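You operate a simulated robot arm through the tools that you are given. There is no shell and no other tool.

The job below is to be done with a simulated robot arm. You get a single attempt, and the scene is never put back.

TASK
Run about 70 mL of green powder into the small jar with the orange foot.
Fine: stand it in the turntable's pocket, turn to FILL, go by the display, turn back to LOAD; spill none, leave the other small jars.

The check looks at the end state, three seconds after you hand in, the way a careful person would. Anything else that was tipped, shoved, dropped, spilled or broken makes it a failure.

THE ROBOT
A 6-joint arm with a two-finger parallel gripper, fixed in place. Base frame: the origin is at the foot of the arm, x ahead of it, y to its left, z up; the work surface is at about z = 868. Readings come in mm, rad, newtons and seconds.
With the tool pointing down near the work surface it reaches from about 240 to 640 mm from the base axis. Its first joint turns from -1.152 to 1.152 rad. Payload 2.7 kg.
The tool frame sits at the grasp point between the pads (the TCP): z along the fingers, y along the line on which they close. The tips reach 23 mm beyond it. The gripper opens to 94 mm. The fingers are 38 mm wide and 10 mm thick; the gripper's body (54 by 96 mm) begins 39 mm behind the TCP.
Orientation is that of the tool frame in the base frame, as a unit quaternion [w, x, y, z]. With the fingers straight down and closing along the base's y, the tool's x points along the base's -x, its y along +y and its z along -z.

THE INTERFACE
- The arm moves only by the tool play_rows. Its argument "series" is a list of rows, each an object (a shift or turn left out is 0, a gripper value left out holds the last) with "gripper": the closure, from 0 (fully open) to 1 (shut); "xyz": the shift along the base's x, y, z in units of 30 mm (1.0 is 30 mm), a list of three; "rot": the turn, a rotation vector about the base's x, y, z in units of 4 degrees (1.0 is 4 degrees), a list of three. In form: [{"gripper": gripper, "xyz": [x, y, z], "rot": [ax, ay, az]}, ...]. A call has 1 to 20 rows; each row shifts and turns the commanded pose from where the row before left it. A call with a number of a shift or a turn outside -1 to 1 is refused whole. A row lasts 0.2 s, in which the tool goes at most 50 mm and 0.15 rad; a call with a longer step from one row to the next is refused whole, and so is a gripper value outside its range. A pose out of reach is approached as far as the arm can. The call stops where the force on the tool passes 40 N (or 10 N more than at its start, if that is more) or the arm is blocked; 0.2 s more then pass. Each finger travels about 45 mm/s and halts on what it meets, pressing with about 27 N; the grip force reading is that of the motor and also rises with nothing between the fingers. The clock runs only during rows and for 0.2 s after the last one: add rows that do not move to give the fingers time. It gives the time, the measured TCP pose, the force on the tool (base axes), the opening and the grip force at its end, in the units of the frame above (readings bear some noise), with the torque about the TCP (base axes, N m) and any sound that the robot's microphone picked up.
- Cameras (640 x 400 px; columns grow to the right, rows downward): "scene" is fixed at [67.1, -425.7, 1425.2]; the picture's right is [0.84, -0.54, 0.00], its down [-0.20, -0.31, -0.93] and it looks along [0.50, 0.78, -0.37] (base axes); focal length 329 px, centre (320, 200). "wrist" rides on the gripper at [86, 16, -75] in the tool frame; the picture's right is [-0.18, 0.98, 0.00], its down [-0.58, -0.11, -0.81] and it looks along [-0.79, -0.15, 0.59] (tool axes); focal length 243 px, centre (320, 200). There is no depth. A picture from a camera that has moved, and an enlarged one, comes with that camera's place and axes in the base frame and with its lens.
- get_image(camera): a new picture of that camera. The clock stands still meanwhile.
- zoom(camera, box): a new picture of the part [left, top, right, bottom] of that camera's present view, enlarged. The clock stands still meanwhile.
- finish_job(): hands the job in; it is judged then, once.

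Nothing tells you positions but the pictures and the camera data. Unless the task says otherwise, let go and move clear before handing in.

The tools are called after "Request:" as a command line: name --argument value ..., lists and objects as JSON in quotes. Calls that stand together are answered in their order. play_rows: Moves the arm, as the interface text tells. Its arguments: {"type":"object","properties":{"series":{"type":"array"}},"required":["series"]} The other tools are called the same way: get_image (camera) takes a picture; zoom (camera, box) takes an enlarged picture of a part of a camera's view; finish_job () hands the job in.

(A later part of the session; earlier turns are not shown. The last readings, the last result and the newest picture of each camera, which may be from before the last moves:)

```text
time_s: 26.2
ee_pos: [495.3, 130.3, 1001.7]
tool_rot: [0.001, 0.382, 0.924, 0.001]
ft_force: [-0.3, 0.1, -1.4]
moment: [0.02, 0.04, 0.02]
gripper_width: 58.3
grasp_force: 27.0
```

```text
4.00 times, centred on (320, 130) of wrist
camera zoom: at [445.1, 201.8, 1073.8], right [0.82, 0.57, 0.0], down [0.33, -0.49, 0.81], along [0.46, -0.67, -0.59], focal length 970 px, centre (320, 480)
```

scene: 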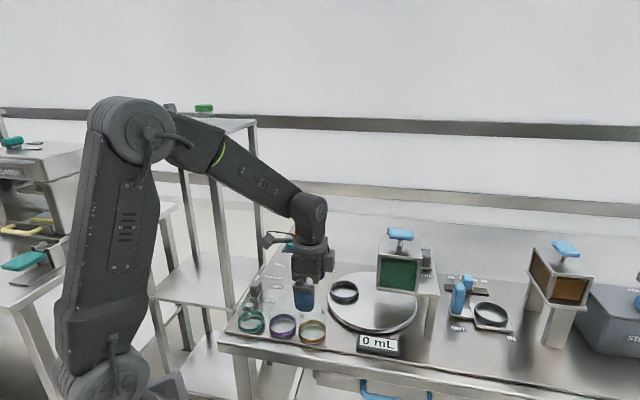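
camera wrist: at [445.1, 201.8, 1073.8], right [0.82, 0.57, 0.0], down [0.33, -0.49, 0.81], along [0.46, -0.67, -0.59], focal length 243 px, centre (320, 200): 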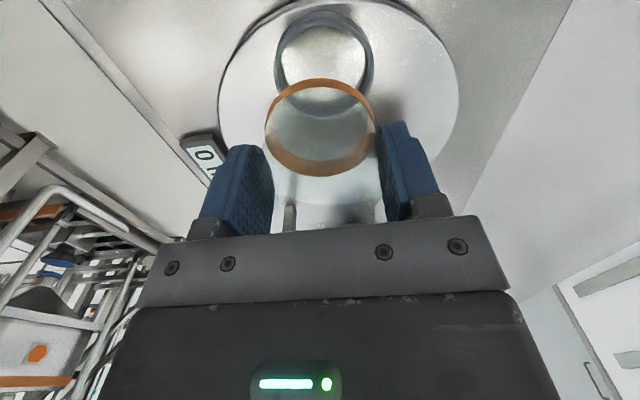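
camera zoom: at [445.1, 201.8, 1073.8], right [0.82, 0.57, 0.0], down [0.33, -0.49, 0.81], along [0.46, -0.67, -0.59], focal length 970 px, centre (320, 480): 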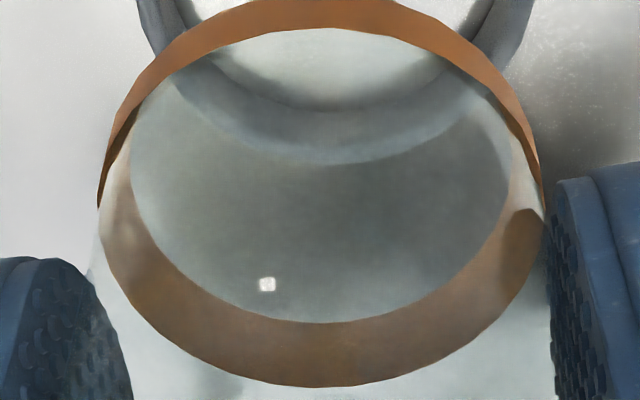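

The jar is nearly above the pocket; the ring sits about 2–3 mm further along +x. I'll shift that much and lower to just above the ring for a direct comparison.

Request:
play_rows --series '[{"xyz": [0.11, 0, -0.3]}, {"xyz": [0, 0, -0.5]}, {"xyz": [0, 0, -0.5]}, {"xyz": [0, 0, -0.3]}, {}]'

Request:
zoom --camera "wrist" --box '[240, 20, 400, 120]'

Request:
zoom --camera "wrist" --box '[240, 90, 400, 190]'

Request:
zoom --camera "scene" --box '[310, 230, 400, 310]'

```text
time_s: 27.4
ee_pos: [498.7, 131.3, 951.8]
tool_rot: [0.001, 0.382, 0.924, 0.0]
ft_force: [1.0, 0.5, -0.8]
moment: [-0.02, 0.01, -0.04]
gripper_width: 58.1
grasp_force: 26.8
```

```text
4.00 times, centred on (320, 70) of wrist
camera zoom: at [448.7, 202.6, 1025.5], right [0.82, 0.57, 0.0], down [0.33, -0.49, 0.81], along [0.46, -0.66, -0.59], focal length 970 px, centre (320, 720)
```

zoom: 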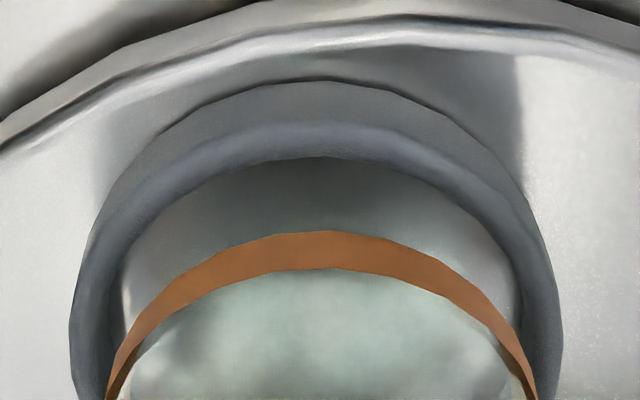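

```text
4.00 times, centred on (320, 140) of wrist
camera zoom: at [448.7, 202.6, 1025.5], right [0.82, 0.57, 0.0], down [0.33, -0.49, 0.81], along [0.46, -0.66, -0.59], focal length 970 px, centre (320, 440)
```

zoom: 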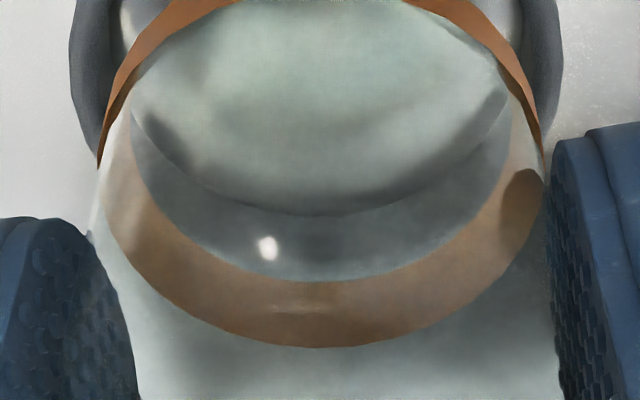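

```text
5.00 times, centred on (355, 270) of scene
camera zoom: at [67.1, -425.7, 1425.2], right [0.84, -0.54, 0.0], down [-0.2, -0.31, -0.93], along [0.5, 0.78, -0.37], focal length 1646 px, centre (145, -150)
```

zoom: 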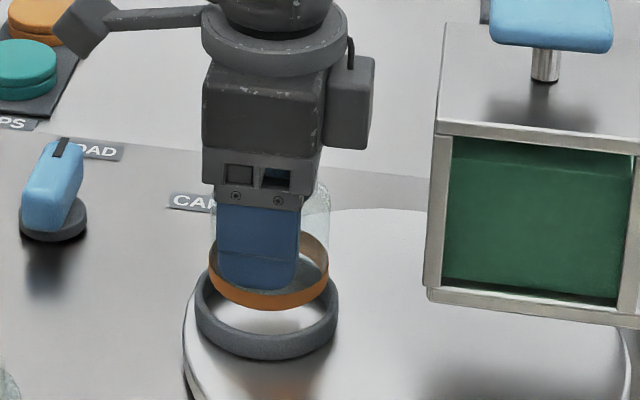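

The jar hovers a little above the ring. I'll make a small correction and lower another 10 mm before comparing rims again.

Request:
play_rows --series '[{"xyz": [0.01, -0.055, 0]}, {"xyz": [0, 0, -0.2]}, {"xyz": [0, 0, -0.15]}, {}]'

Request:
zoom --camera "wrist" --box '[240, 20, 400, 120]'

Request:
zoom --camera "wrist" --box '[240, 90, 400, 190]'

Request:
zoom --camera "scene" --box '[325, 260, 385, 310]'

```text
time_s: 28.4
ee_pos: [499.6, 131.2, 940.2]
tool_rot: [0.001, 0.383, 0.924, 0.0]
ft_force: [-0.8, 0.2, -1.4]
moment: [0.06, 0.01, -0.02]
gripper_width: 58.3
grasp_force: 27.5
```

```text
4.00 times, centred on (320, 70) of wrist
camera zoom: at [449.0, 202.4, 1014.3], right [0.82, 0.57, 0.0], down [0.33, -0.49, 0.81], along [0.46, -0.66, -0.59], focal length 970 px, centre (320, 720)
```

zoom: 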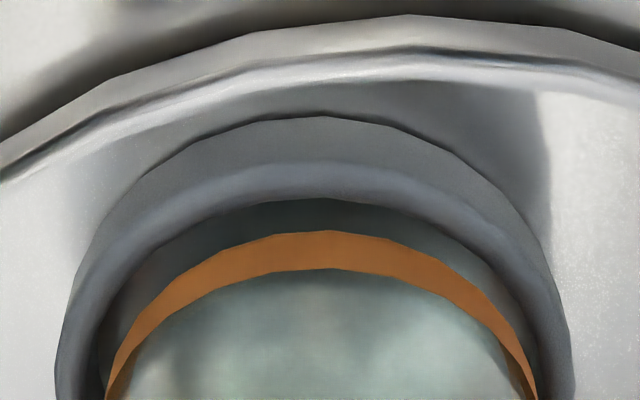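

```text
4.00 times, centred on (320, 140) of wrist
camera zoom: at [449.0, 202.4, 1014.3], right [0.82, 0.57, 0.0], down [0.33, -0.49, 0.81], along [0.46, -0.66, -0.59], focal length 970 px, centre (320, 440)
```

zoom: 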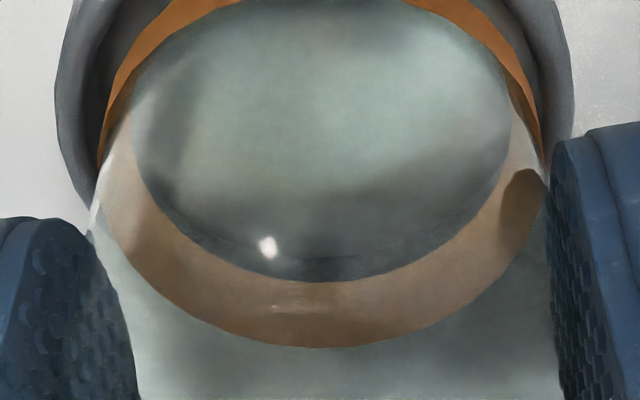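

```text
8.00 times, centred on (355, 285) of scene
camera zoom: at [67.1, -425.7, 1425.2], right [0.84, -0.54, 0.0], down [-0.2, -0.31, -0.93], along [0.5, 0.78, -0.37], focal length 2634 px, centre (40, -480)
```

zoom: 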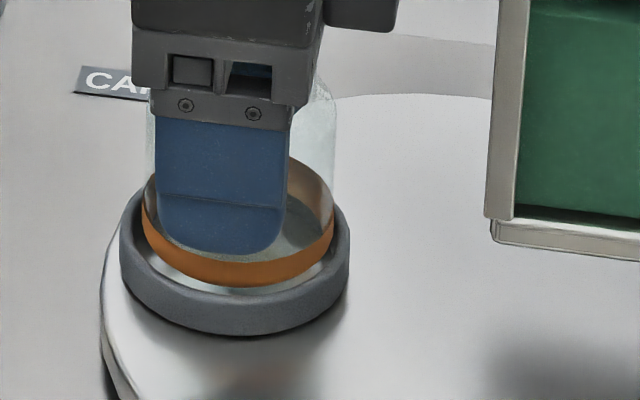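

The jar is within about 1 mm of centred over the ring. I'll nudge −1 mm in x and lower slowly into the pocket, watching for contact.

Request:
play_rows --series '[{"xyz": [-0.04, 0, 0]}, {"xyz": [0, 0, -0.1]}, {"xyz": [0, 0, -0.1]}, {}]'

Request:
zoom --camera "wrist" --box '[240, 20, 400, 120]'

Request:
zoom --camera "scene" --box '[325, 260, 385, 310]'

```text
time_s: 29.4
ee_pos: [498.2, 131.1, 935.1]
tool_rot: [0.001, 0.382, 0.924, 0.001]
ft_force: [-0.1, -0.2, -0.7]
moment: [0.01, -0.01, -0.03]
gripper_width: 58.2
grasp_force: 26.9
```

```text
4.00 times, centred on (320, 70) of wrist
camera zoom: at [447.8, 202.0, 1008.6], right [0.82, 0.57, 0.0], down [0.33, -0.49, 0.81], along [0.46, -0.67, -0.59], focal length 970 px, centre (320, 720)
```

zoom: 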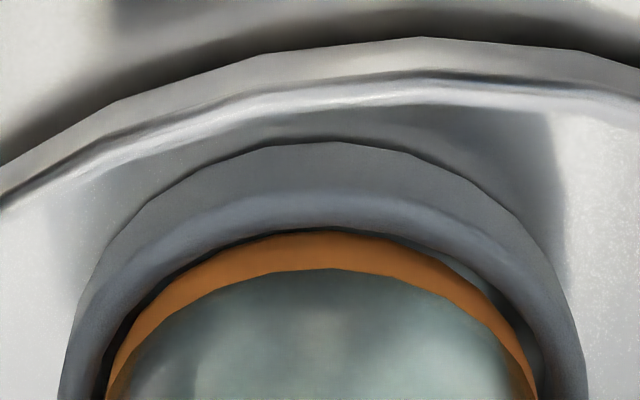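

```text
8.00 times, centred on (355, 285) of scene
camera zoom: at [67.1, -425.7, 1425.2], right [0.84, -0.54, 0.0], down [-0.2, -0.31, -0.93], along [0.5, 0.78, -0.37], focal length 2634 px, centre (40, -480)
```

zoom: 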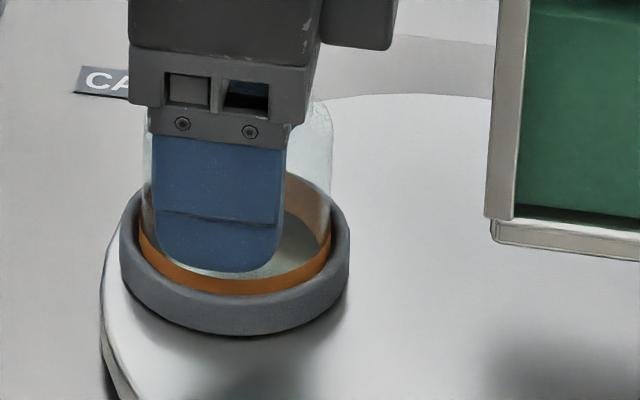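

Both views now show the jar concentric with the ring. I'll lower it in small steps until it seats.

Request:
play_rows --series '[{"xyz": [0, 0, -0.1]}, {"xyz": [0, 0, -0.1]}, {"xyz": [0, 0, -0.07]}, {}]'

Request:
zoom --camera "wrist" --box '[240, 20, 400, 120]'

Request:
zoom --camera "scene" --box '[325, 260, 385, 310]'

```text
time_s: 30.4
ee_pos: [499.0, 131.9, 929.0]
tool_rot: [0.003, 0.382, 0.924, 0.002]
ft_force: [-0.5, -0.4, 17.1]
moment: [-0.21, 0.14, 0.08]
gripper_width: 58.6
grasp_force: 26.8
```

```text
4.00 times, centred on (320, 70) of wrist
camera zoom: at [448.1, 202.2, 1001.9], right [0.82, 0.57, 0.01], down [0.33, -0.49, 0.81], along [0.46, -0.66, -0.59], focal length 970 px, centre (320, 720)
```

zoom: 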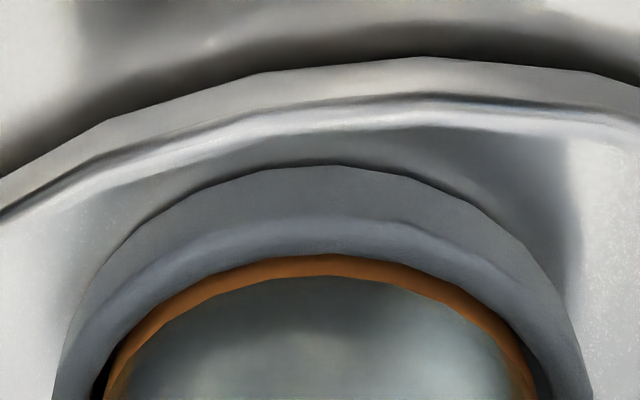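

```text
8.00 times, centred on (355, 285) of scene
camera zoom: at [66.8, -425.7, 1425.2], right [0.84, -0.54, 0.0], down [-0.2, -0.31, -0.93], along [0.5, 0.78, -0.37], focal length 2634 px, centre (40, -480)
```

zoom: 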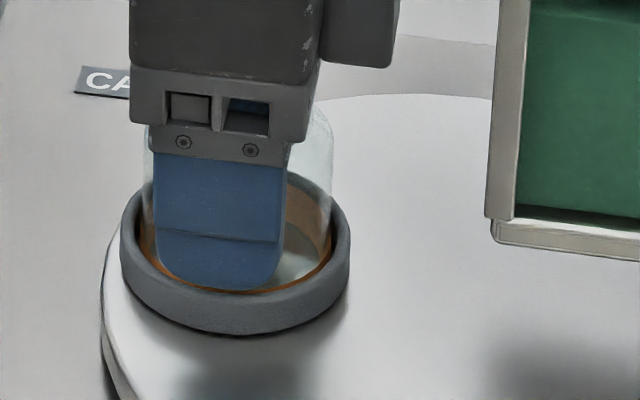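

There's a 17 N contact with the jar down inside the ring. I'll look closely to see whether it is seated on the pocket floor.

Request:
zoom --camera "scene" --box '[335, 270, 375, 305]'

Request:
get_image --camera "wrist"

Request:
zoom --camera "wrist" --box '[240, 70, 400, 190]'

```text
11.43 times, centred on (355, 288) of scene
camera zoom: at [66.8, -425.7, 1425.2], right [0.84, -0.54, 0.0], down [-0.2, -0.31, -0.93], along [0.5, 0.78, -0.37], focal length 3763 px, centre (-80, -800)
```

zoom: 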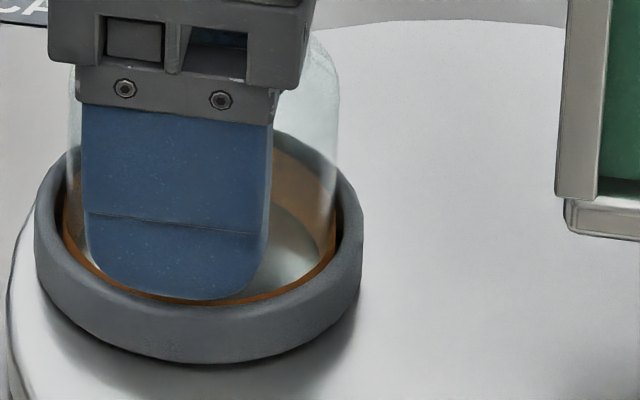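

```text
taken
camera wrist: at [448.1, 202.2, 1001.9], right [0.82, 0.57, 0.01], down [0.33, -0.49, 0.81], along [0.46, -0.66, -0.59], focal length 243 px, centre (320, 200)
```

wrist: 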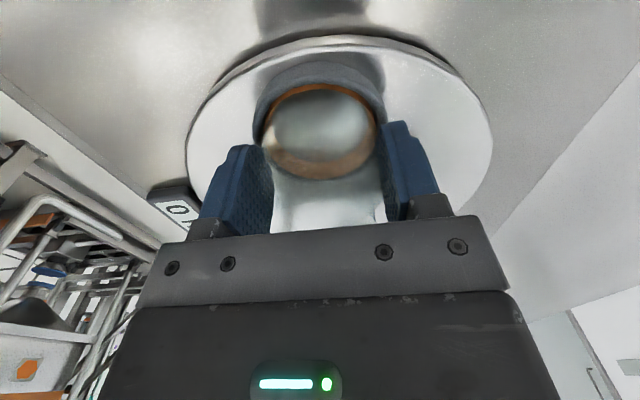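

```text
3.33 times, centred on (320, 130) of wrist
camera zoom: at [448.1, 202.2, 1001.9], right [0.82, 0.57, 0.01], down [0.33, -0.49, 0.81], along [0.46, -0.66, -0.59], focal length 809 px, centre (320, 433)
```

zoom: 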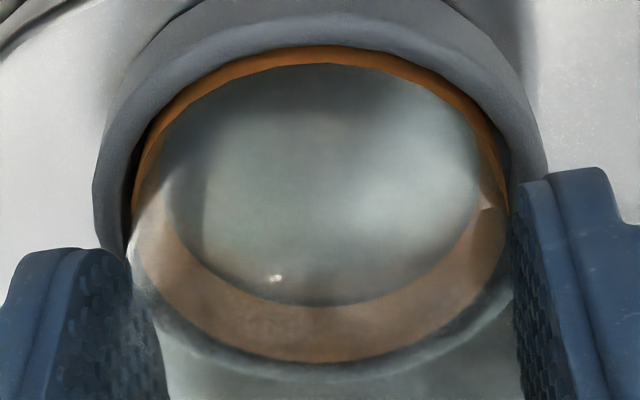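

The jar's foot band has sunk nearly level with the ring's lip, so it looks seated. I'll open the fingers a little and see if it stays upright.

Request:
play_rows --series '[{"gripper": 0.34, "xyz": [0, 0, 0.03]}, {"gripper": 0.3, "xyz": [0, 0, 0.03]}, {"gripper": 0.3}, {"gripper": 0.3}]'

Request:
zoom --camera "scene" --box '[335, 265, 375, 300]'

Request:
zoom --camera "wrist" --box '[240, 70, 400, 190]'

```text
time_s: 31.4
ee_pos: [498.4, 131.5, 929.1]
tool_rot: [0.002, 0.382, 0.924, 0.0]
ft_force: [-0.4, -0.1, 0.0]
moment: [-0.02, 0.03, 0.02]
gripper_width: 65.8
grasp_force: 0.0
```

```text
11.43 times, centred on (355, 282) of scene
camera zoom: at [67.1, -425.7, 1425.2], right [0.84, -0.54, 0.0], down [-0.2, -0.31, -0.93], along [0.5, 0.78, -0.37], focal length 3763 px, centre (-80, -743)
```

zoom: 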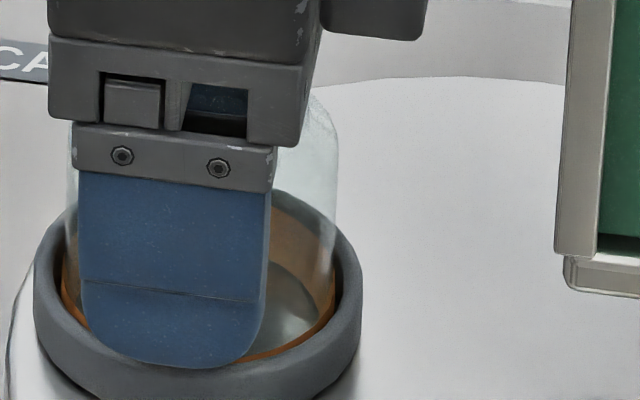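

```text
3.33 times, centred on (320, 130) of wrist
camera zoom: at [448.0, 201.7, 1002.4], right [0.82, 0.57, 0.0], down [0.33, -0.49, 0.81], along [0.46, -0.67, -0.59], focal length 809 px, centre (320, 433)
```

zoom: 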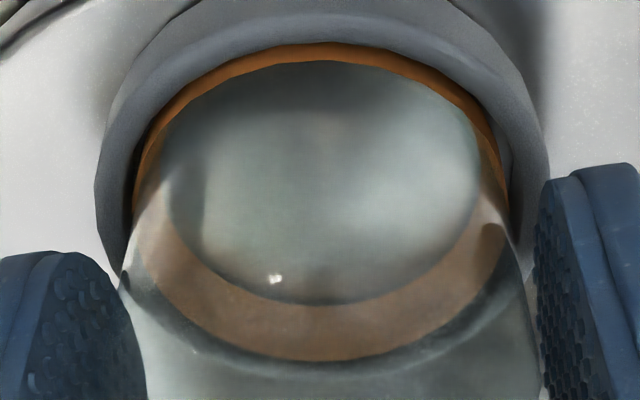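

The jar stayed put and upright after release, so it is seated. I'll open further and rise clear.

Request:
play_rows --series '[{"gripper": 0.1}, {"gripper": 0.1}, {"xyz": [0, 0, 0.5]}, {"xyz": [0, 0, 0.9]}, {"xyz": [0, 0, 0.9]}, {"xyz": [0, 0, 0.9]}, {"xyz": [0, 0, 0.9]}, {"xyz": [0, 0, 0.9]}, {}]'

Request:
get_image --camera "wrist"

Request:
zoom --camera "scene" --box '[240, 220, 440, 360]'

```text
time_s: 33.4
ee_pos: [498.5, 131.7, 1078.5]
tool_rot: [0.002, 0.383, 0.924, 0.0]
ft_force: [-0.4, -0.9, 0.9]
moment: [0.01, 0.03, -0.01]
gripper_width: 84.5
grasp_force: 0.0
```

```text
taken
camera wrist: at [448.7, 203.5, 1152.1], right [0.82, 0.57, 0.0], down [0.33, -0.49, 0.81], along [0.46, -0.66, -0.59], focal length 243 px, centre (320, 200)
```

wrist: 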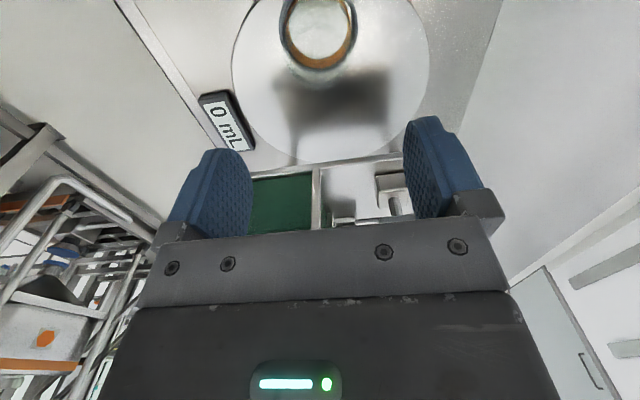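

```text
2.86 times, centred on (340, 290) of scene
camera zoom: at [67.1, -425.7, 1425.2], right [0.84, -0.54, 0.0], down [-0.2, -0.31, -0.93], along [0.5, 0.78, -0.37], focal length 941 px, centre (263, -57)
```

zoom: 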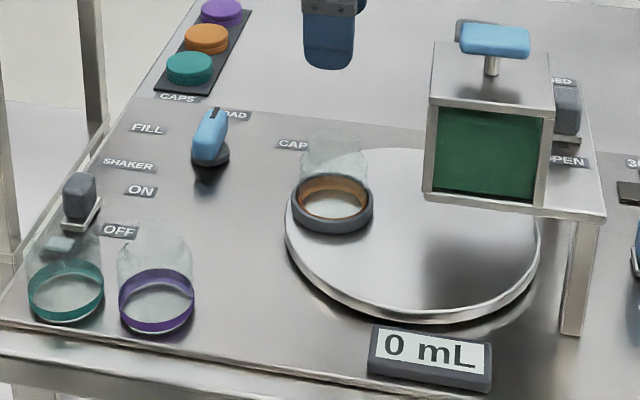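

The jar stands in the pocket and the display still reads 0 mL. Next is the selector knob near (452, 284): its bar points about 40° (LOAD), with FILL about 65–70° counter-clockwise. I'll hover over it at matching yaw.

Request:
play_rows --series '[{"gripper": 0.1, "xyz": [-0.079, 0.254, -0.1], "rot": [0, 0, 1]}, {"xyz": [-0.079, 0.254, -0.1], "rot": [0, 0, 1]}, {"xyz": [-0.079, 0.254, -0.1], "rot": [0, 0, 1]}, {"xyz": [-0.079, 0.254, -0.1], "rot": [0, 0, 1]}, {"xyz": [-0.079, 0.254, -0.1], "rot": [0, 0, 1]}, {"xyz": [-0.079, 0.254, -0.1], "rot": [0, 0, 1]}, {"xyz": [-0.079, 0.254, -0.1], "rot": [0, 0, 1]}, {"xyz": [-0.079, 0.254, -0.1], "rot": [0, 0, 1]}, {"xyz": [-0.079, 0.254, -0.1], "rot": [0, 0, 1]}, {"xyz": [-0.079, 0.254, -0.1], "rot": [0, 0, 1]}, {"xyz": [-0.079, 0.254, -0.1], "rot": [0, 0, 1]}, {"xyz": [-0.079, 0.254, -0.1], "rot": [0, 0, 1]}, {"xyz": [-0.079, 0.254, -0.1], "rot": [0, 0, 1]}, {"xyz": [-0.079, 0.254, -0.1], "rot": [0, 0, 1]}, {"xyz": [-0.079, 0.254, -0.1], "rot": [0, 0, 1]}, {"xyz": [-0.079, 0.254, -0.1], "rot": [0, 0, 1]}, {"xyz": [-0.079, 0.254, -0.1], "rot": [0, 0, 1]}, {"xyz": [-0.079, 0.254, -0.1], "rot": [0, 0, 1]}, {"xyz": [-0.079, 0.254, -0.1], "rot": [0, 0, 1]}, {"xyz": [-0.079, 0.254, -0.1], "rot": [0, 0, 1]}]'

Request:
play_rows --series '[{"xyz": [0, 0, -0.3], "rot": [0, 0, 1]}, {"xyz": [0, 0, -0.3], "rot": [0, 0, 0.25]}, {}]'

Request:
get_image --camera "wrist"

Request:
zoom --camera "scene" --box '[260, 220, 400, 340]'

```text
time_s: 37.6
ee_pos: [450.4, 282.9, 1018.5]
tool_rot: [0.0, -0.3, 0.954, 0.001]
ft_force: [0.0, -0.4, 0.3]
moment: [-0.01, 0.0, 0.03]
gripper_width: 84.7
grasp_force: 0.0
```

```text
time_s: 38.4
ee_pos: [449.1, 283.7, 1001.0]
tool_rot: [-0.001, -0.343, 0.939, 0.002]
ft_force: [0.1, -0.5, -0.4]
moment: [0.01, 0.02, 0.0]
gripper_width: 84.4
grasp_force: 0.0
```

```text
taken
camera wrist: at [372.8, 238.6, 1074.3], right [-0.49, 0.87, 0.0], down [0.52, 0.29, 0.81], along [0.7, 0.4, -0.59], focal length 243 px, centre (320, 200)
```

wrist: 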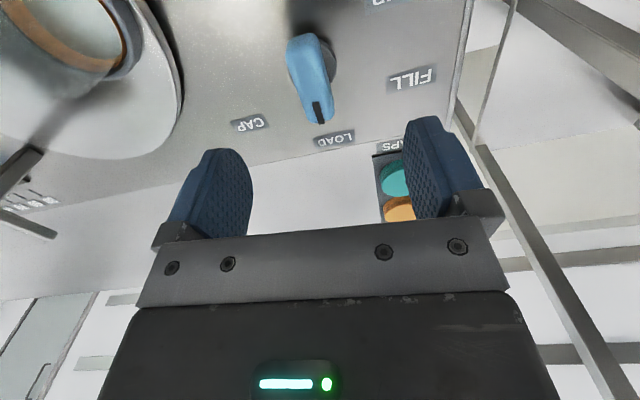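

```text
3.33 times, centred on (330, 280) of scene
camera zoom: at [67.1, -425.7, 1425.2], right [0.84, -0.54, 0.0], down [-0.2, -0.31, -0.93], along [0.5, 0.78, -0.37], focal length 1098 px, centre (287, -67)
```

zoom: 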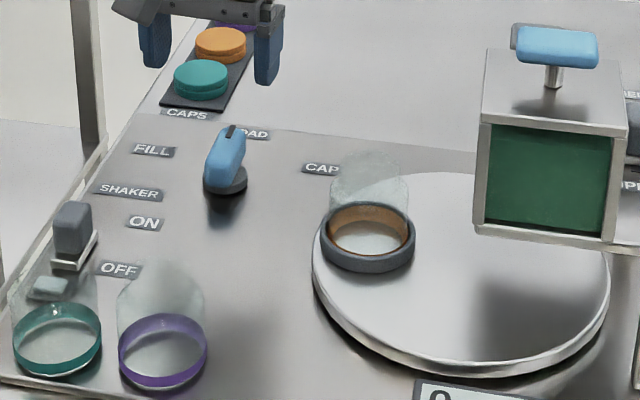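

Request:
zoom --camera "wrist" --box '[220, 0, 460, 160]'

Request:
zoom --camera "scene" --box '[285, 245, 325, 285]'

```text
2.50 times, centred on (340, 80) of wrist
camera zoom: at [372.8, 238.6, 1074.3], right [-0.49, 0.87, 0.0], down [0.52, 0.29, 0.81], along [0.7, 0.4, -0.59], focal length 606 px, centre (270, 500)
```

zoom: 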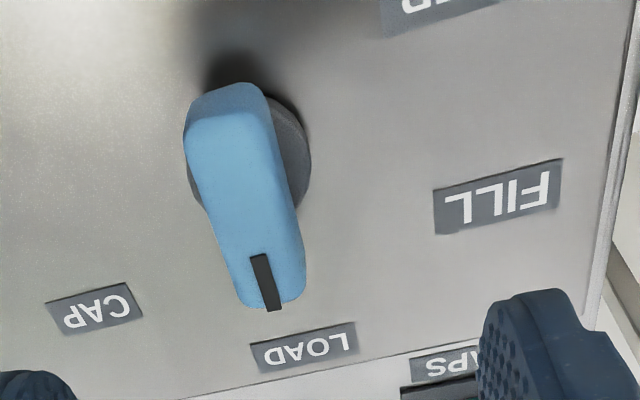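

```text
10.00 times, centred on (305, 265) of scene
camera zoom: at [67.1, -425.7, 1425.2], right [0.84, -0.54, 0.0], down [-0.2, -0.31, -0.93], along [0.5, 0.78, -0.37], focal length 3293 px, centre (470, -450)
```

zoom: 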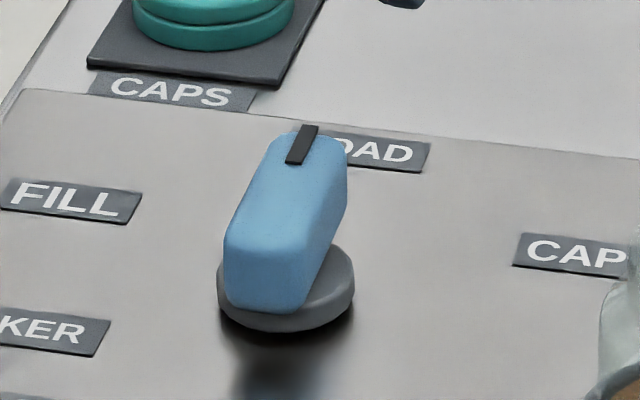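

The knob axis comes out at (451, 277) with its bar top at z≈913, pointing about 42°; FILL lies at about 105°. I'll centre over it and lower the open fingers around the bar.

Request:
play_rows --series '[{"xyz": [0.08, -0.2, -0.3], "rot": [0, 0, 0.5]}, {"xyz": [0, 0, -0.8]}, {"xyz": [0, 0, -0.8]}, {}]'

Request:
get_image --camera "wrist"

```text
time_s: 39.4
ee_pos: [449.7, 276.7, 944.3]
tool_rot: [0.001, -0.359, 0.933, 0.001]
ft_force: [0.0, 0.6, -0.9]
moment: [0.0, 0.01, -0.01]
gripper_width: 84.7
grasp_force: 0.0
```

```text
taken
camera wrist: at [375.2, 229.2, 1017.5], right [-0.52, 0.85, 0.0], down [0.5, 0.31, 0.81], along [0.69, 0.42, -0.59], focal length 243 px, centre (320, 200)
```

wrist: 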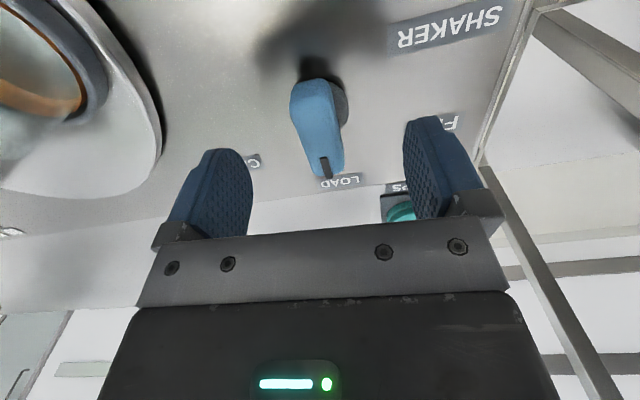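

Request:
play_rows --series '[{"xyz": [0.04, 0.0, -0.5]}, {"xyz": [0, 0, -0.5]}, {"xyz": [0, 0, -0.25]}, {}]'

Request:
get_image --camera "wrist"

Request:
zoom --camera "scene" --box '[265, 220, 345, 290]'

```text
time_s: 40.4
ee_pos: [452.9, 276.9, 907.8]
tool_rot: [0.001, -0.36, 0.933, 0.001]
ft_force: [0.6, 0.5, -0.5]
moment: [-0.03, -0.01, 0.0]
gripper_width: 84.3
grasp_force: 0.2
```

```text
taken
camera wrist: at [378.1, 229.9, 980.9], right [-0.52, 0.85, 0.0], down [0.5, 0.31, 0.81], along [0.69, 0.42, -0.59], focal length 243 px, centre (320, 200)
```

wrist: 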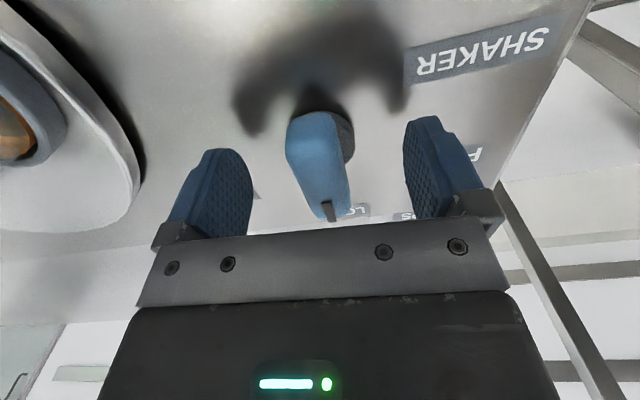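

```text
5.71 times, centred on (305, 255) of scene
camera zoom: at [67.1, -425.7, 1425.2], right [0.84, -0.54, 0.0], down [-0.2, -0.31, -0.93], along [0.5, 0.78, -0.37], focal length 1882 px, centre (406, -114)
```

zoom: 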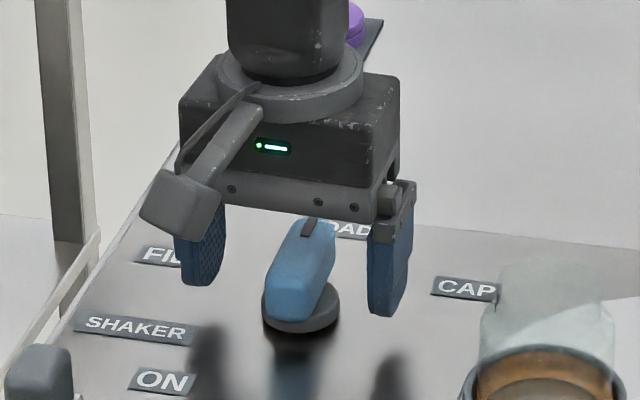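

The bar is centred between the fingers. I'll close on it.

Request:
play_rows --series '[{"gripper": 0.4}, {"gripper": 0.6}, {"gripper": 0.75}, {"gripper": 0.9}, {"gripper": 0.9}, {"gripper": 0.9}]'

Request:
get_image --camera "wrist"

Request:
zoom --camera "scene" --box '[260, 220, 400, 340]'

```text
time_s: 41.8
ee_pos: [453.6, 276.9, 907.8]
tool_rot: [0.001, -0.359, 0.933, 0.0]
ft_force: [2.7, -5.3, -0.2]
moment: [-0.19, -0.17, 0.08]
gripper_width: 23.6
grasp_force: 45.3
```

```text
taken
camera wrist: at [378.3, 229.4, 981.0], right [-0.52, 0.85, 0.0], down [0.5, 0.31, 0.81], along [0.69, 0.42, -0.59], focal length 243 px, centre (320, 200)
```

wrist: 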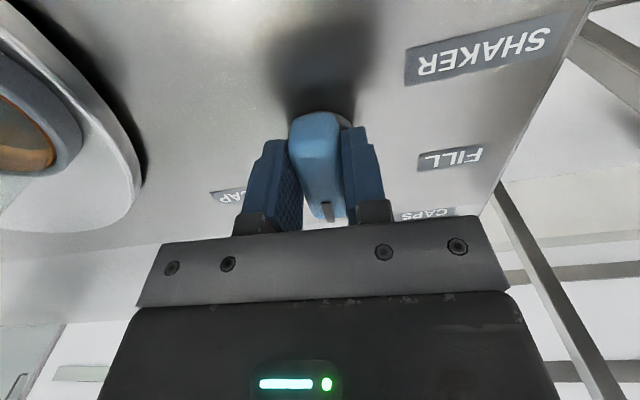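

```text
3.33 times, centred on (330, 280) of scene
camera zoom: at [67.2, -425.8, 1425.2], right [0.84, -0.54, 0.0], down [-0.2, -0.31, -0.93], along [0.5, 0.78, -0.37], focal length 1098 px, centre (287, -67)
```

zoom: 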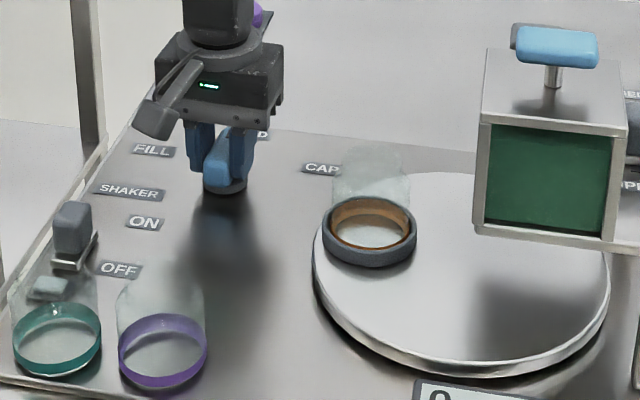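

The bar is gripped with only a few newtons of side load. I'll ease off slightly and start turning counter-clockwise toward FILL slowly, checking that the turntable follows.

Request:
play_rows --series '[{"gripper": 0.9, "xyz": [0.02, -0.025, 0]}, {"rot": [0, 0, 0.4]}, {"rot": [0, 0, 0.5]}, {"rot": [0, 0, 0.5]}, {"rot": [0, 0, 0.5]}, {"rot": [0, 0, 0.6]}, {}]'

Request:
zoom --camera "scene" --box '[260, 220, 440, 360]'

Request:
get_image --camera "wrist"

```text
time_s: 43.4
ee_pos: [454.1, 277.1, 908.1]
tool_rot: [0.001, -0.44, 0.898, 0.001]
ft_force: [-8.8, -1.1, 19.6]
moment: [-1.02, 0.74, -0.03]
gripper_width: 23.8
grasp_force: 45.0
```

```text
2.86 times, centred on (350, 290) of scene
camera zoom: at [66.6, -425.8, 1425.2], right [0.84, -0.54, 0.0], down [-0.2, -0.31, -0.93], along [0.5, 0.78, -0.37], focal length 941 px, centre (234, -57)
```

zoom: 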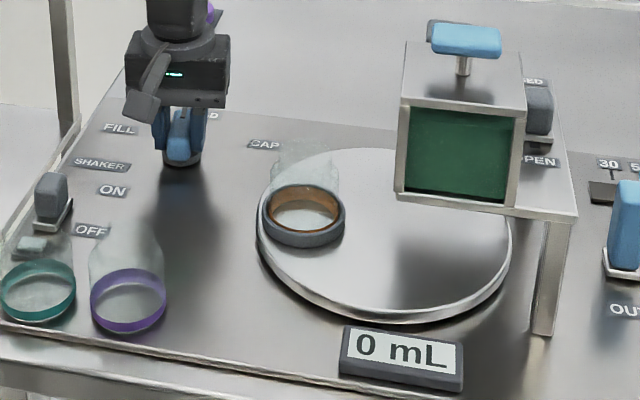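

```text
taken
camera wrist: at [388.1, 216.2, 980.8], right [-0.66, 0.75, 0.0], down [0.44, 0.39, 0.81], along [0.6, 0.54, -0.59], focal length 243 px, centre (320, 200)
```

wrist: 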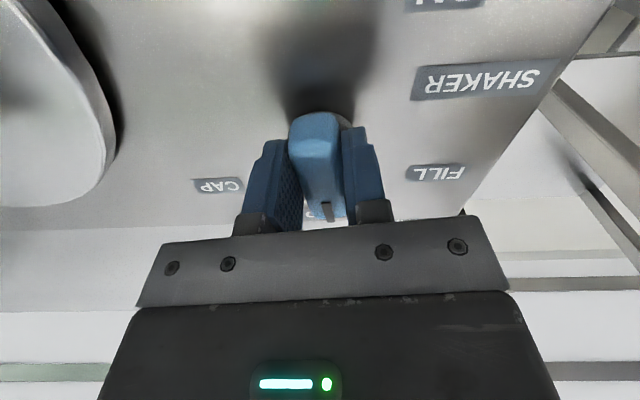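

Turning works: the pocket is moving with the knob. There's an unexpected 20 N upward load, so I'll raise the tool about 1 mm and re-check before going on.

Request:
play_rows --series '[{"gripper": 0.9, "xyz": [0, 0, 0.04]}, {}]'

Request:
zoom --camera "scene" --box '[265, 220, 345, 290]'

```text
time_s: 44.0
ee_pos: [454.8, 276.0, 906.4]
tool_rot: [0.001, -0.439, 0.898, 0.002]
ft_force: [-7.4, -0.3, 13.5]
moment: [-0.19, -0.27, 0.03]
gripper_width: 24.2
grasp_force: 45.7
```

```text
5.71 times, centred on (305, 255) of scene
camera zoom: at [66.7, -425.8, 1425.2], right [0.84, -0.54, 0.0], down [-0.2, -0.31, -0.93], along [0.5, 0.78, -0.37], focal length 1882 px, centre (406, -114)
```

zoom: 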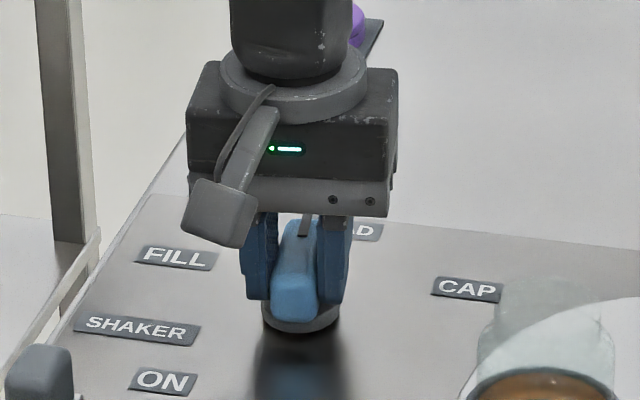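

Request:
play_rows --series '[{"gripper": 0.9, "xyz": [-0.05, 0, 0.06]}, {}]'

```text
time_s: 44.6
ee_pos: [453.8, 277.0, 908.5]
tool_rot: [0.002, -0.439, 0.898, 0.001]
ft_force: [15.1, 2.5, -15.9]
moment: [0.74, -0.86, -0.16]
gripper_width: 23.9
grasp_force: 45.5
```

The grip on the knob is stiff, so millimetre offsets produce these loads. I'll settle in between and continue turning in small stages.

Request:
play_rows --series '[{"gripper": 0.9, "xyz": [0.03, 0, -0.03]}, {"rot": [0, 0, 0.5]}, {"rot": [0, 0, 0.5]}, {"rot": [0, 0, 0.5]}, {"rot": [0, 0, 0.5]}, {"rot": [0, 0, 0.5]}, {}]'

Request:
zoom --camera "scene" --box '[260, 220, 440, 360]'

```text
time_s: 46.2
ee_pos: [454.8, 276.3, 906.8]
tool_rot: [0.001, -0.516, 0.857, 0.001]
ft_force: [28.1, -3.4, -26.0]
moment: [0.0, -0.29, -0.15]
gripper_width: 23.9
grasp_force: 44.6
```

```text
2.86 times, centred on (350, 290) of scene
camera zoom: at [68.2, -425.5, 1425.2], right [0.84, -0.54, 0.0], down [-0.2, -0.31, -0.93], along [0.5, 0.78, -0.37], focal length 941 px, centre (234, -57)
```

zoom: 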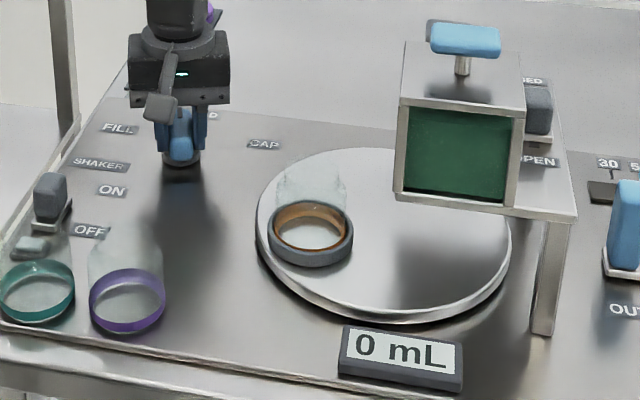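

Request:
play_rows --series '[{"gripper": 0.9, "xyz": [0.05, 0, -0.05]}, {}]'

```text
time_s: 46.8
ee_pos: [454.9, 276.1, 907.6]
tool_rot: [0.0, -0.514, 0.858, 0.001]
ft_force: [11.5, -13.3, -11.9]
moment: [0.96, -1.03, -0.1]
gripper_width: 23.7
grasp_force: 45.7
```

I'll loosen the fingers slightly so they turn the bar with a little play rather than over-constraining it.

Request:
play_rows --series '[{"gripper": 0.72}, {"gripper": 0.72}, {"gripper": 0.72}]'

```text
time_s: 47.6
ee_pos: [454.1, 276.9, 907.3]
tool_rot: [0.001, -0.515, 0.857, 0.001]
ft_force: [-1.0, -0.2, 0.1]
moment: [0.03, 0.01, 0.02]
gripper_width: 26.3
grasp_force: 0.0
```

Request:
play_rows --series '[{"gripper": 0.72, "rot": [0, 0, 0.5]}, {"rot": [0, 0, 0.5]}, {"rot": [0, 0, 0.5]}, {"rot": [0, 0, 0.5]}, {"rot": [0, 0, 0.5]}, {"rot": [0, 0, 0.5]}, {"rot": [0, 0, 0.5]}, {"rot": [0, 0, 0.5]}, {}]'

Request:
zoom --camera "scene" --box '[260, 220, 440, 360]'

Request:
get_image --camera "wrist"

```text
time_s: 49.6
ee_pos: [455.4, 275.4, 907.7]
tool_rot: [0.0, -0.63, 0.777, 0.002]
ft_force: [1.8, -1.5, -1.5]
moment: [-0.01, -0.07, 0.02]
gripper_width: 27.5
grasp_force: 0.9
```

```text
2.86 times, centred on (350, 290) of scene
camera zoom: at [67.2, -425.7, 1425.2], right [0.84, -0.54, 0.0], down [-0.2, -0.31, -0.93], along [0.5, 0.78, -0.37], focal length 941 px, centre (234, -57)
```

zoom: 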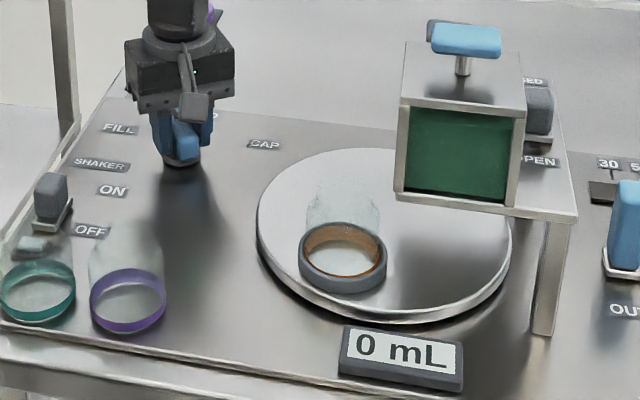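

```text
taken
camera wrist: at [421.2, 192.9, 980.9], right [-0.92, 0.38, 0.0], down [0.23, 0.55, 0.81], along [0.31, 0.75, -0.59], focal length 243 px, centre (320, 200)
```

wrist: 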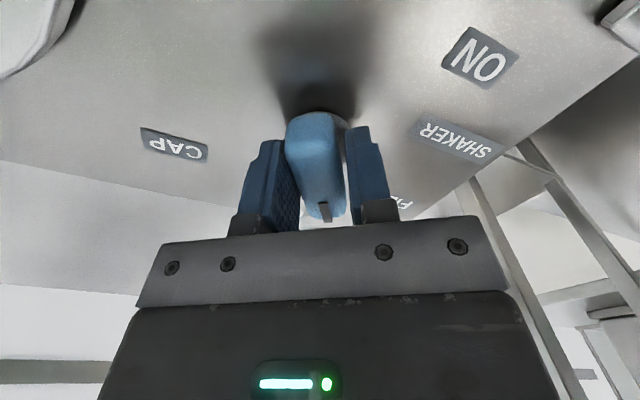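

It's turning smoothly with almost no load. I'll keep going in stages and watch the pocket, display and knob pointer.

Request:
play_rows --series '[{"gripper": 0.72, "rot": [0, 0, 0.5]}, {"rot": [0, 0, 0.5]}, {"rot": [0, 0, 0.5]}, {"rot": [0, 0, 0.5]}, {"rot": [0, 0, 0.5]}, {"rot": [0, 0, 0.5]}, {"rot": [0, 0, 0.5]}, {"rot": [0, 0, 0.5]}, {}]'

Request:
zoom --camera "scene" --box '[260, 220, 440, 360]'

Request:
get_image --camera "wrist"

```text
time_s: 51.6
ee_pos: [454.5, 276.3, 908.1]
tool_rot: [-0.001, 0.732, -0.681, -0.001]
ft_force: [6.5, 0.2, 1.3]
moment: [-0.01, -0.16, 0.01]
gripper_width: 29.1
grasp_force: 3.6
```

```text
2.86 times, centred on (350, 290) of scene
camera zoom: at [67.2, -425.7, 1425.2], right [0.84, -0.54, 0.0], down [-0.2, -0.31, -0.93], along [0.5, 0.78, -0.37], focal length 941 px, centre (234, -57)
```

zoom: 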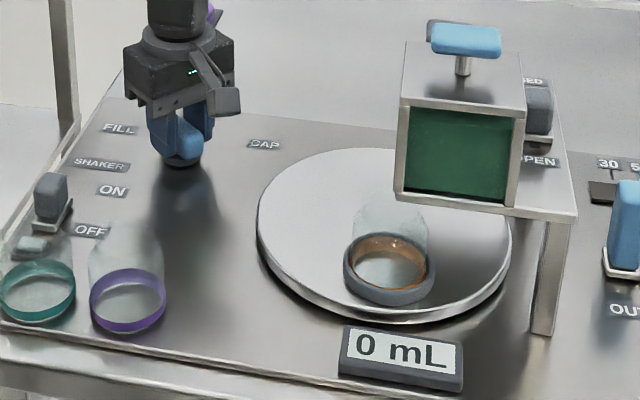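

```text
taken
camera wrist: at [445.2, 187.2, 981.0], right [-0.99, 0.11, 0.0], down [0.07, 0.59, 0.81], along [0.09, 0.8, -0.59], focal length 243 px, centre (320, 200)
```

wrist: 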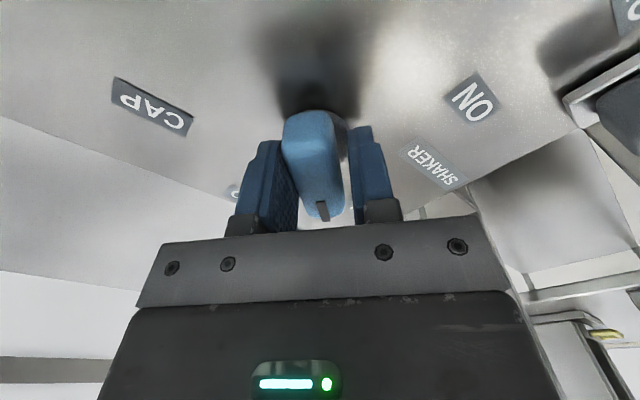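

Request:
play_rows --series '[{"gripper": 0.74, "rot": [0, 0, 0.5]}, {"rot": [0, 0, 0.5]}, {"rot": [0, 0, 0.5]}, {"rot": [0, 0, 0.5]}, {"rot": [0, 0, 0.5]}, {}]'

Request:
zoom --camera "scene" --box '[260, 220, 440, 360]'

Request:
get_image --camera "wrist"

```text
time_s: 53.0
ee_pos: [455.0, 275.9, 907.8]
tool_rot: [-0.001, 0.789, -0.615, -0.001]
ft_force: [14.3, -1.8, -0.3]
moment: [-0.03, -0.23, 0.01]
gripper_width: 30.3
grasp_force: 6.9
```

```text
2.86 times, centred on (350, 290) of scene
camera zoom: at [67.5, -425.7, 1425.2], right [0.84, -0.54, 0.0], down [-0.2, -0.31, -0.93], along [0.5, 0.78, -0.37], focal length 941 px, centre (234, -57)
```

zoom: 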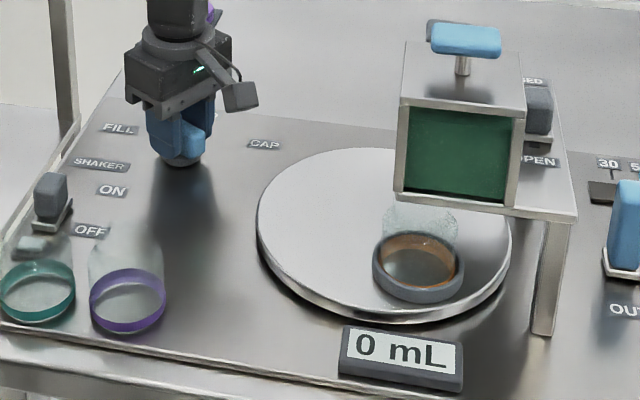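

```text
taken
camera wrist: at [460.6, 187.2, 980.8], right [-1.0, -0.06, 0.0], down [-0.04, 0.59, 0.81], along [-0.05, 0.81, -0.59], focal length 243 px, centre (320, 200)
```

wrist: 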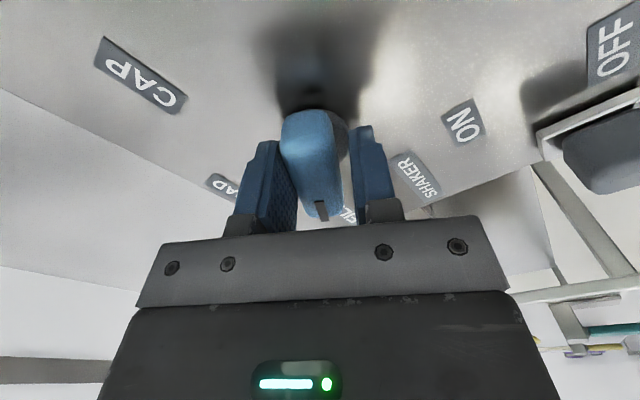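

The jar is nearly under the hopper; the pointer is a few degrees short of FILL. I'll turn a little more and then snug the fingers to align the bar with them.

Request:
play_rows --series '[{"gripper": 0.74, "xyz": [0.03, 0, 0], "rot": [0, 0, 0.3]}, {"gripper": 0.76, "rot": [0, 0, 0.25]}, {"gripper": 0.78}, {"gripper": 0.78}, {"gripper": 0.72}, {"gripper": 0.72}]'

Request:
zoom --camera "scene" --box '[260, 220, 440, 360]'

Request:
zoom --camera "wrist" --box '[200, 80, 460, 240]'

```text
time_s: 54.4
ee_pos: [454.6, 276.0, 907.8]
tool_rot: [0.0, 0.8, -0.6, -0.001]
ft_force: [10.2, 4.1, -2.1]
moment: [0.2, -0.11, 0.01]
gripper_width: 31.5
grasp_force: 5.3
```

```text
2.86 times, centred on (350, 290) of scene
camera zoom: at [67.4, -425.5, 1425.3], right [0.84, -0.54, 0.0], down [-0.2, -0.31, -0.93], along [0.5, 0.78, -0.37], focal length 941 px, centre (234, -57)
```

zoom: 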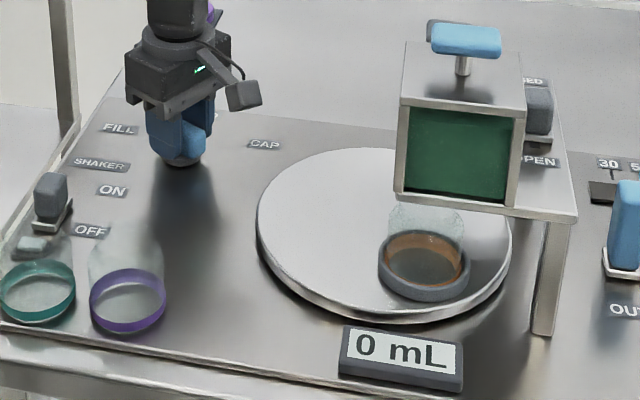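

```text
2.46 times, centred on (330, 160) of wrist
camera zoom: at [463.8, 187.4, 980.8], right [-1.0, -0.1, 0.0], down [-0.06, 0.59, 0.81], along [-0.08, 0.8, -0.59], focal length 597 px, centre (295, 298)
```

zoom: 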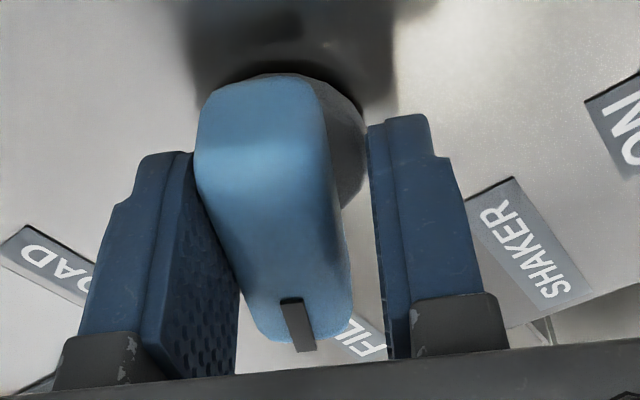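

Request:
play_rows --series '[{"gripper": 0.74, "rot": [0, 0, 0.3]}, {"gripper": 0.8, "rot": [0, 0, 0.2]}, {"gripper": 0.9}, {"gripper": 0.9}, {"gripper": 0.9}, {"gripper": 0.9}]'

Request:
zoom --camera "scene" --box '[260, 220, 440, 360]'

Request:
zoom --camera "wrist" --box '[200, 80, 460, 240]'

```text
time_s: 55.6
ee_pos: [458.2, 276.5, 907.5]
tool_rot: [-0.005, 0.81, -0.586, 0.002]
ft_force: [9.4, 4.3, -6.7]
moment: [-0.31, 0.43, 0.04]
gripper_width: 23.9
grasp_force: 44.6
stopped in row 5: the force on the tool passed its limit at 40 N (the readings are from after the stop); the commanded pose is now the measured one
```

```text
2.86 times, centred on (350, 290) of scene
camera zoom: at [67.4, -425.5, 1425.3], right [0.84, -0.54, 0.0], down [-0.2, -0.31, -0.93], along [0.5, 0.78, -0.37], focal length 941 px, centre (234, -57)
```

zoom: 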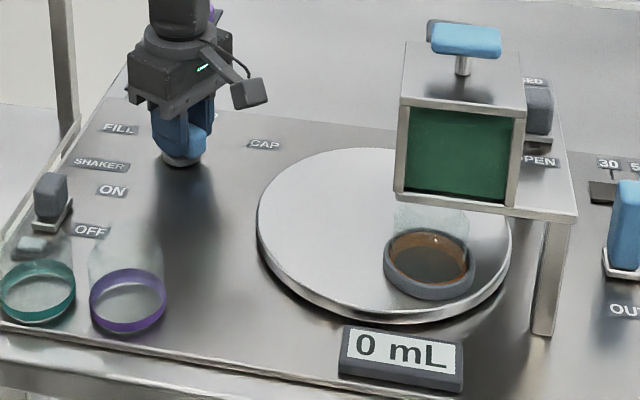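

```text
2.46 times, centred on (330, 160) of wrist
camera zoom: at [469.5, 188.2, 980.7], right [-0.99, -0.13, -0.01], down [-0.09, 0.58, 0.81], along [-0.1, 0.8, -0.59], focal length 597 px, centre (295, 298)
```

zoom: 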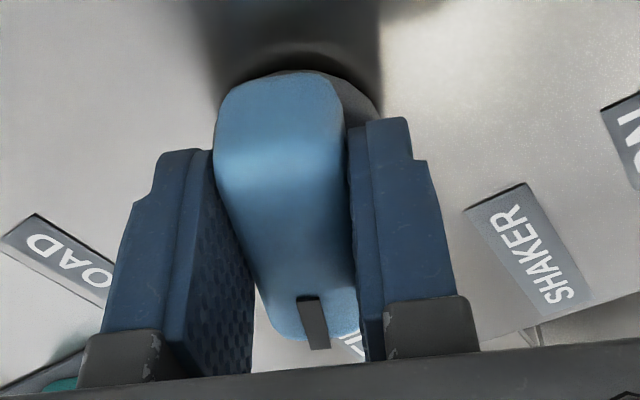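

The knob is now firmly aligned at about 108°, close to FILL. I'll turn a few degrees more and check for an end stop or detent.

Request:
play_rows --series '[{"gripper": 0.74}, {"gripper": 0.74, "rot": [0, 0, 0.3]}, {"gripper": 0.74, "rot": [0, 0, 0.3]}, {"gripper": 0.9}, {"gripper": 0.9}, {"gripper": 0.9}]'

Request:
zoom --camera "scene" --box '[260, 220, 440, 360]'

Request:
get_image --camera "wrist"

```text
time_s: 57.0
ee_pos: [459.1, 278.4, 909.1]
tool_rot: [-0.005, 0.822, -0.57, 0.001]
ft_force: [17.0, 5.3, -3.9]
moment: [-0.22, 0.55, -0.75]
gripper_width: 24.0
grasp_force: 45.0
```

```text
2.86 times, centred on (350, 290) of scene
camera zoom: at [67.6, -425.5, 1425.3], right [0.84, -0.54, 0.0], down [-0.2, -0.31, -0.93], along [0.5, 0.78, -0.37], focal length 941 px, centre (234, -57)
```

zoom: 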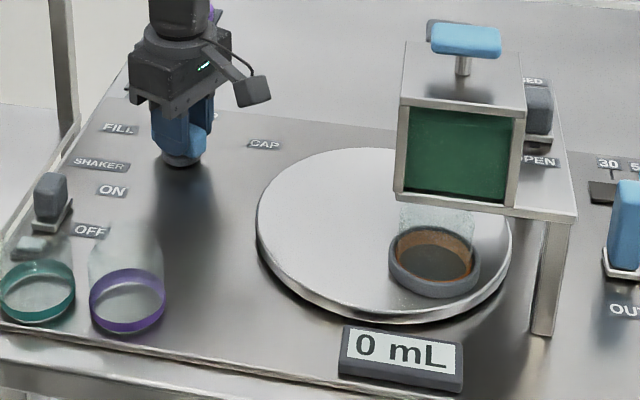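

```text
taken
camera wrist: at [473.1, 188.8, 981.4], right [-0.98, -0.17, -0.01], down [-0.11, 0.58, 0.81], along [-0.13, 0.8, -0.59], focal length 243 px, centre (320, 200)
```

wrist: 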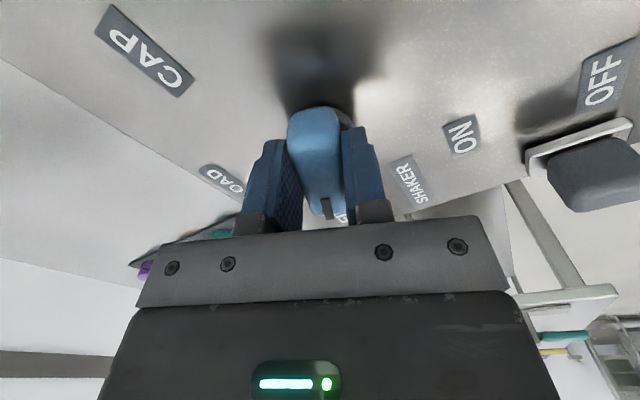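

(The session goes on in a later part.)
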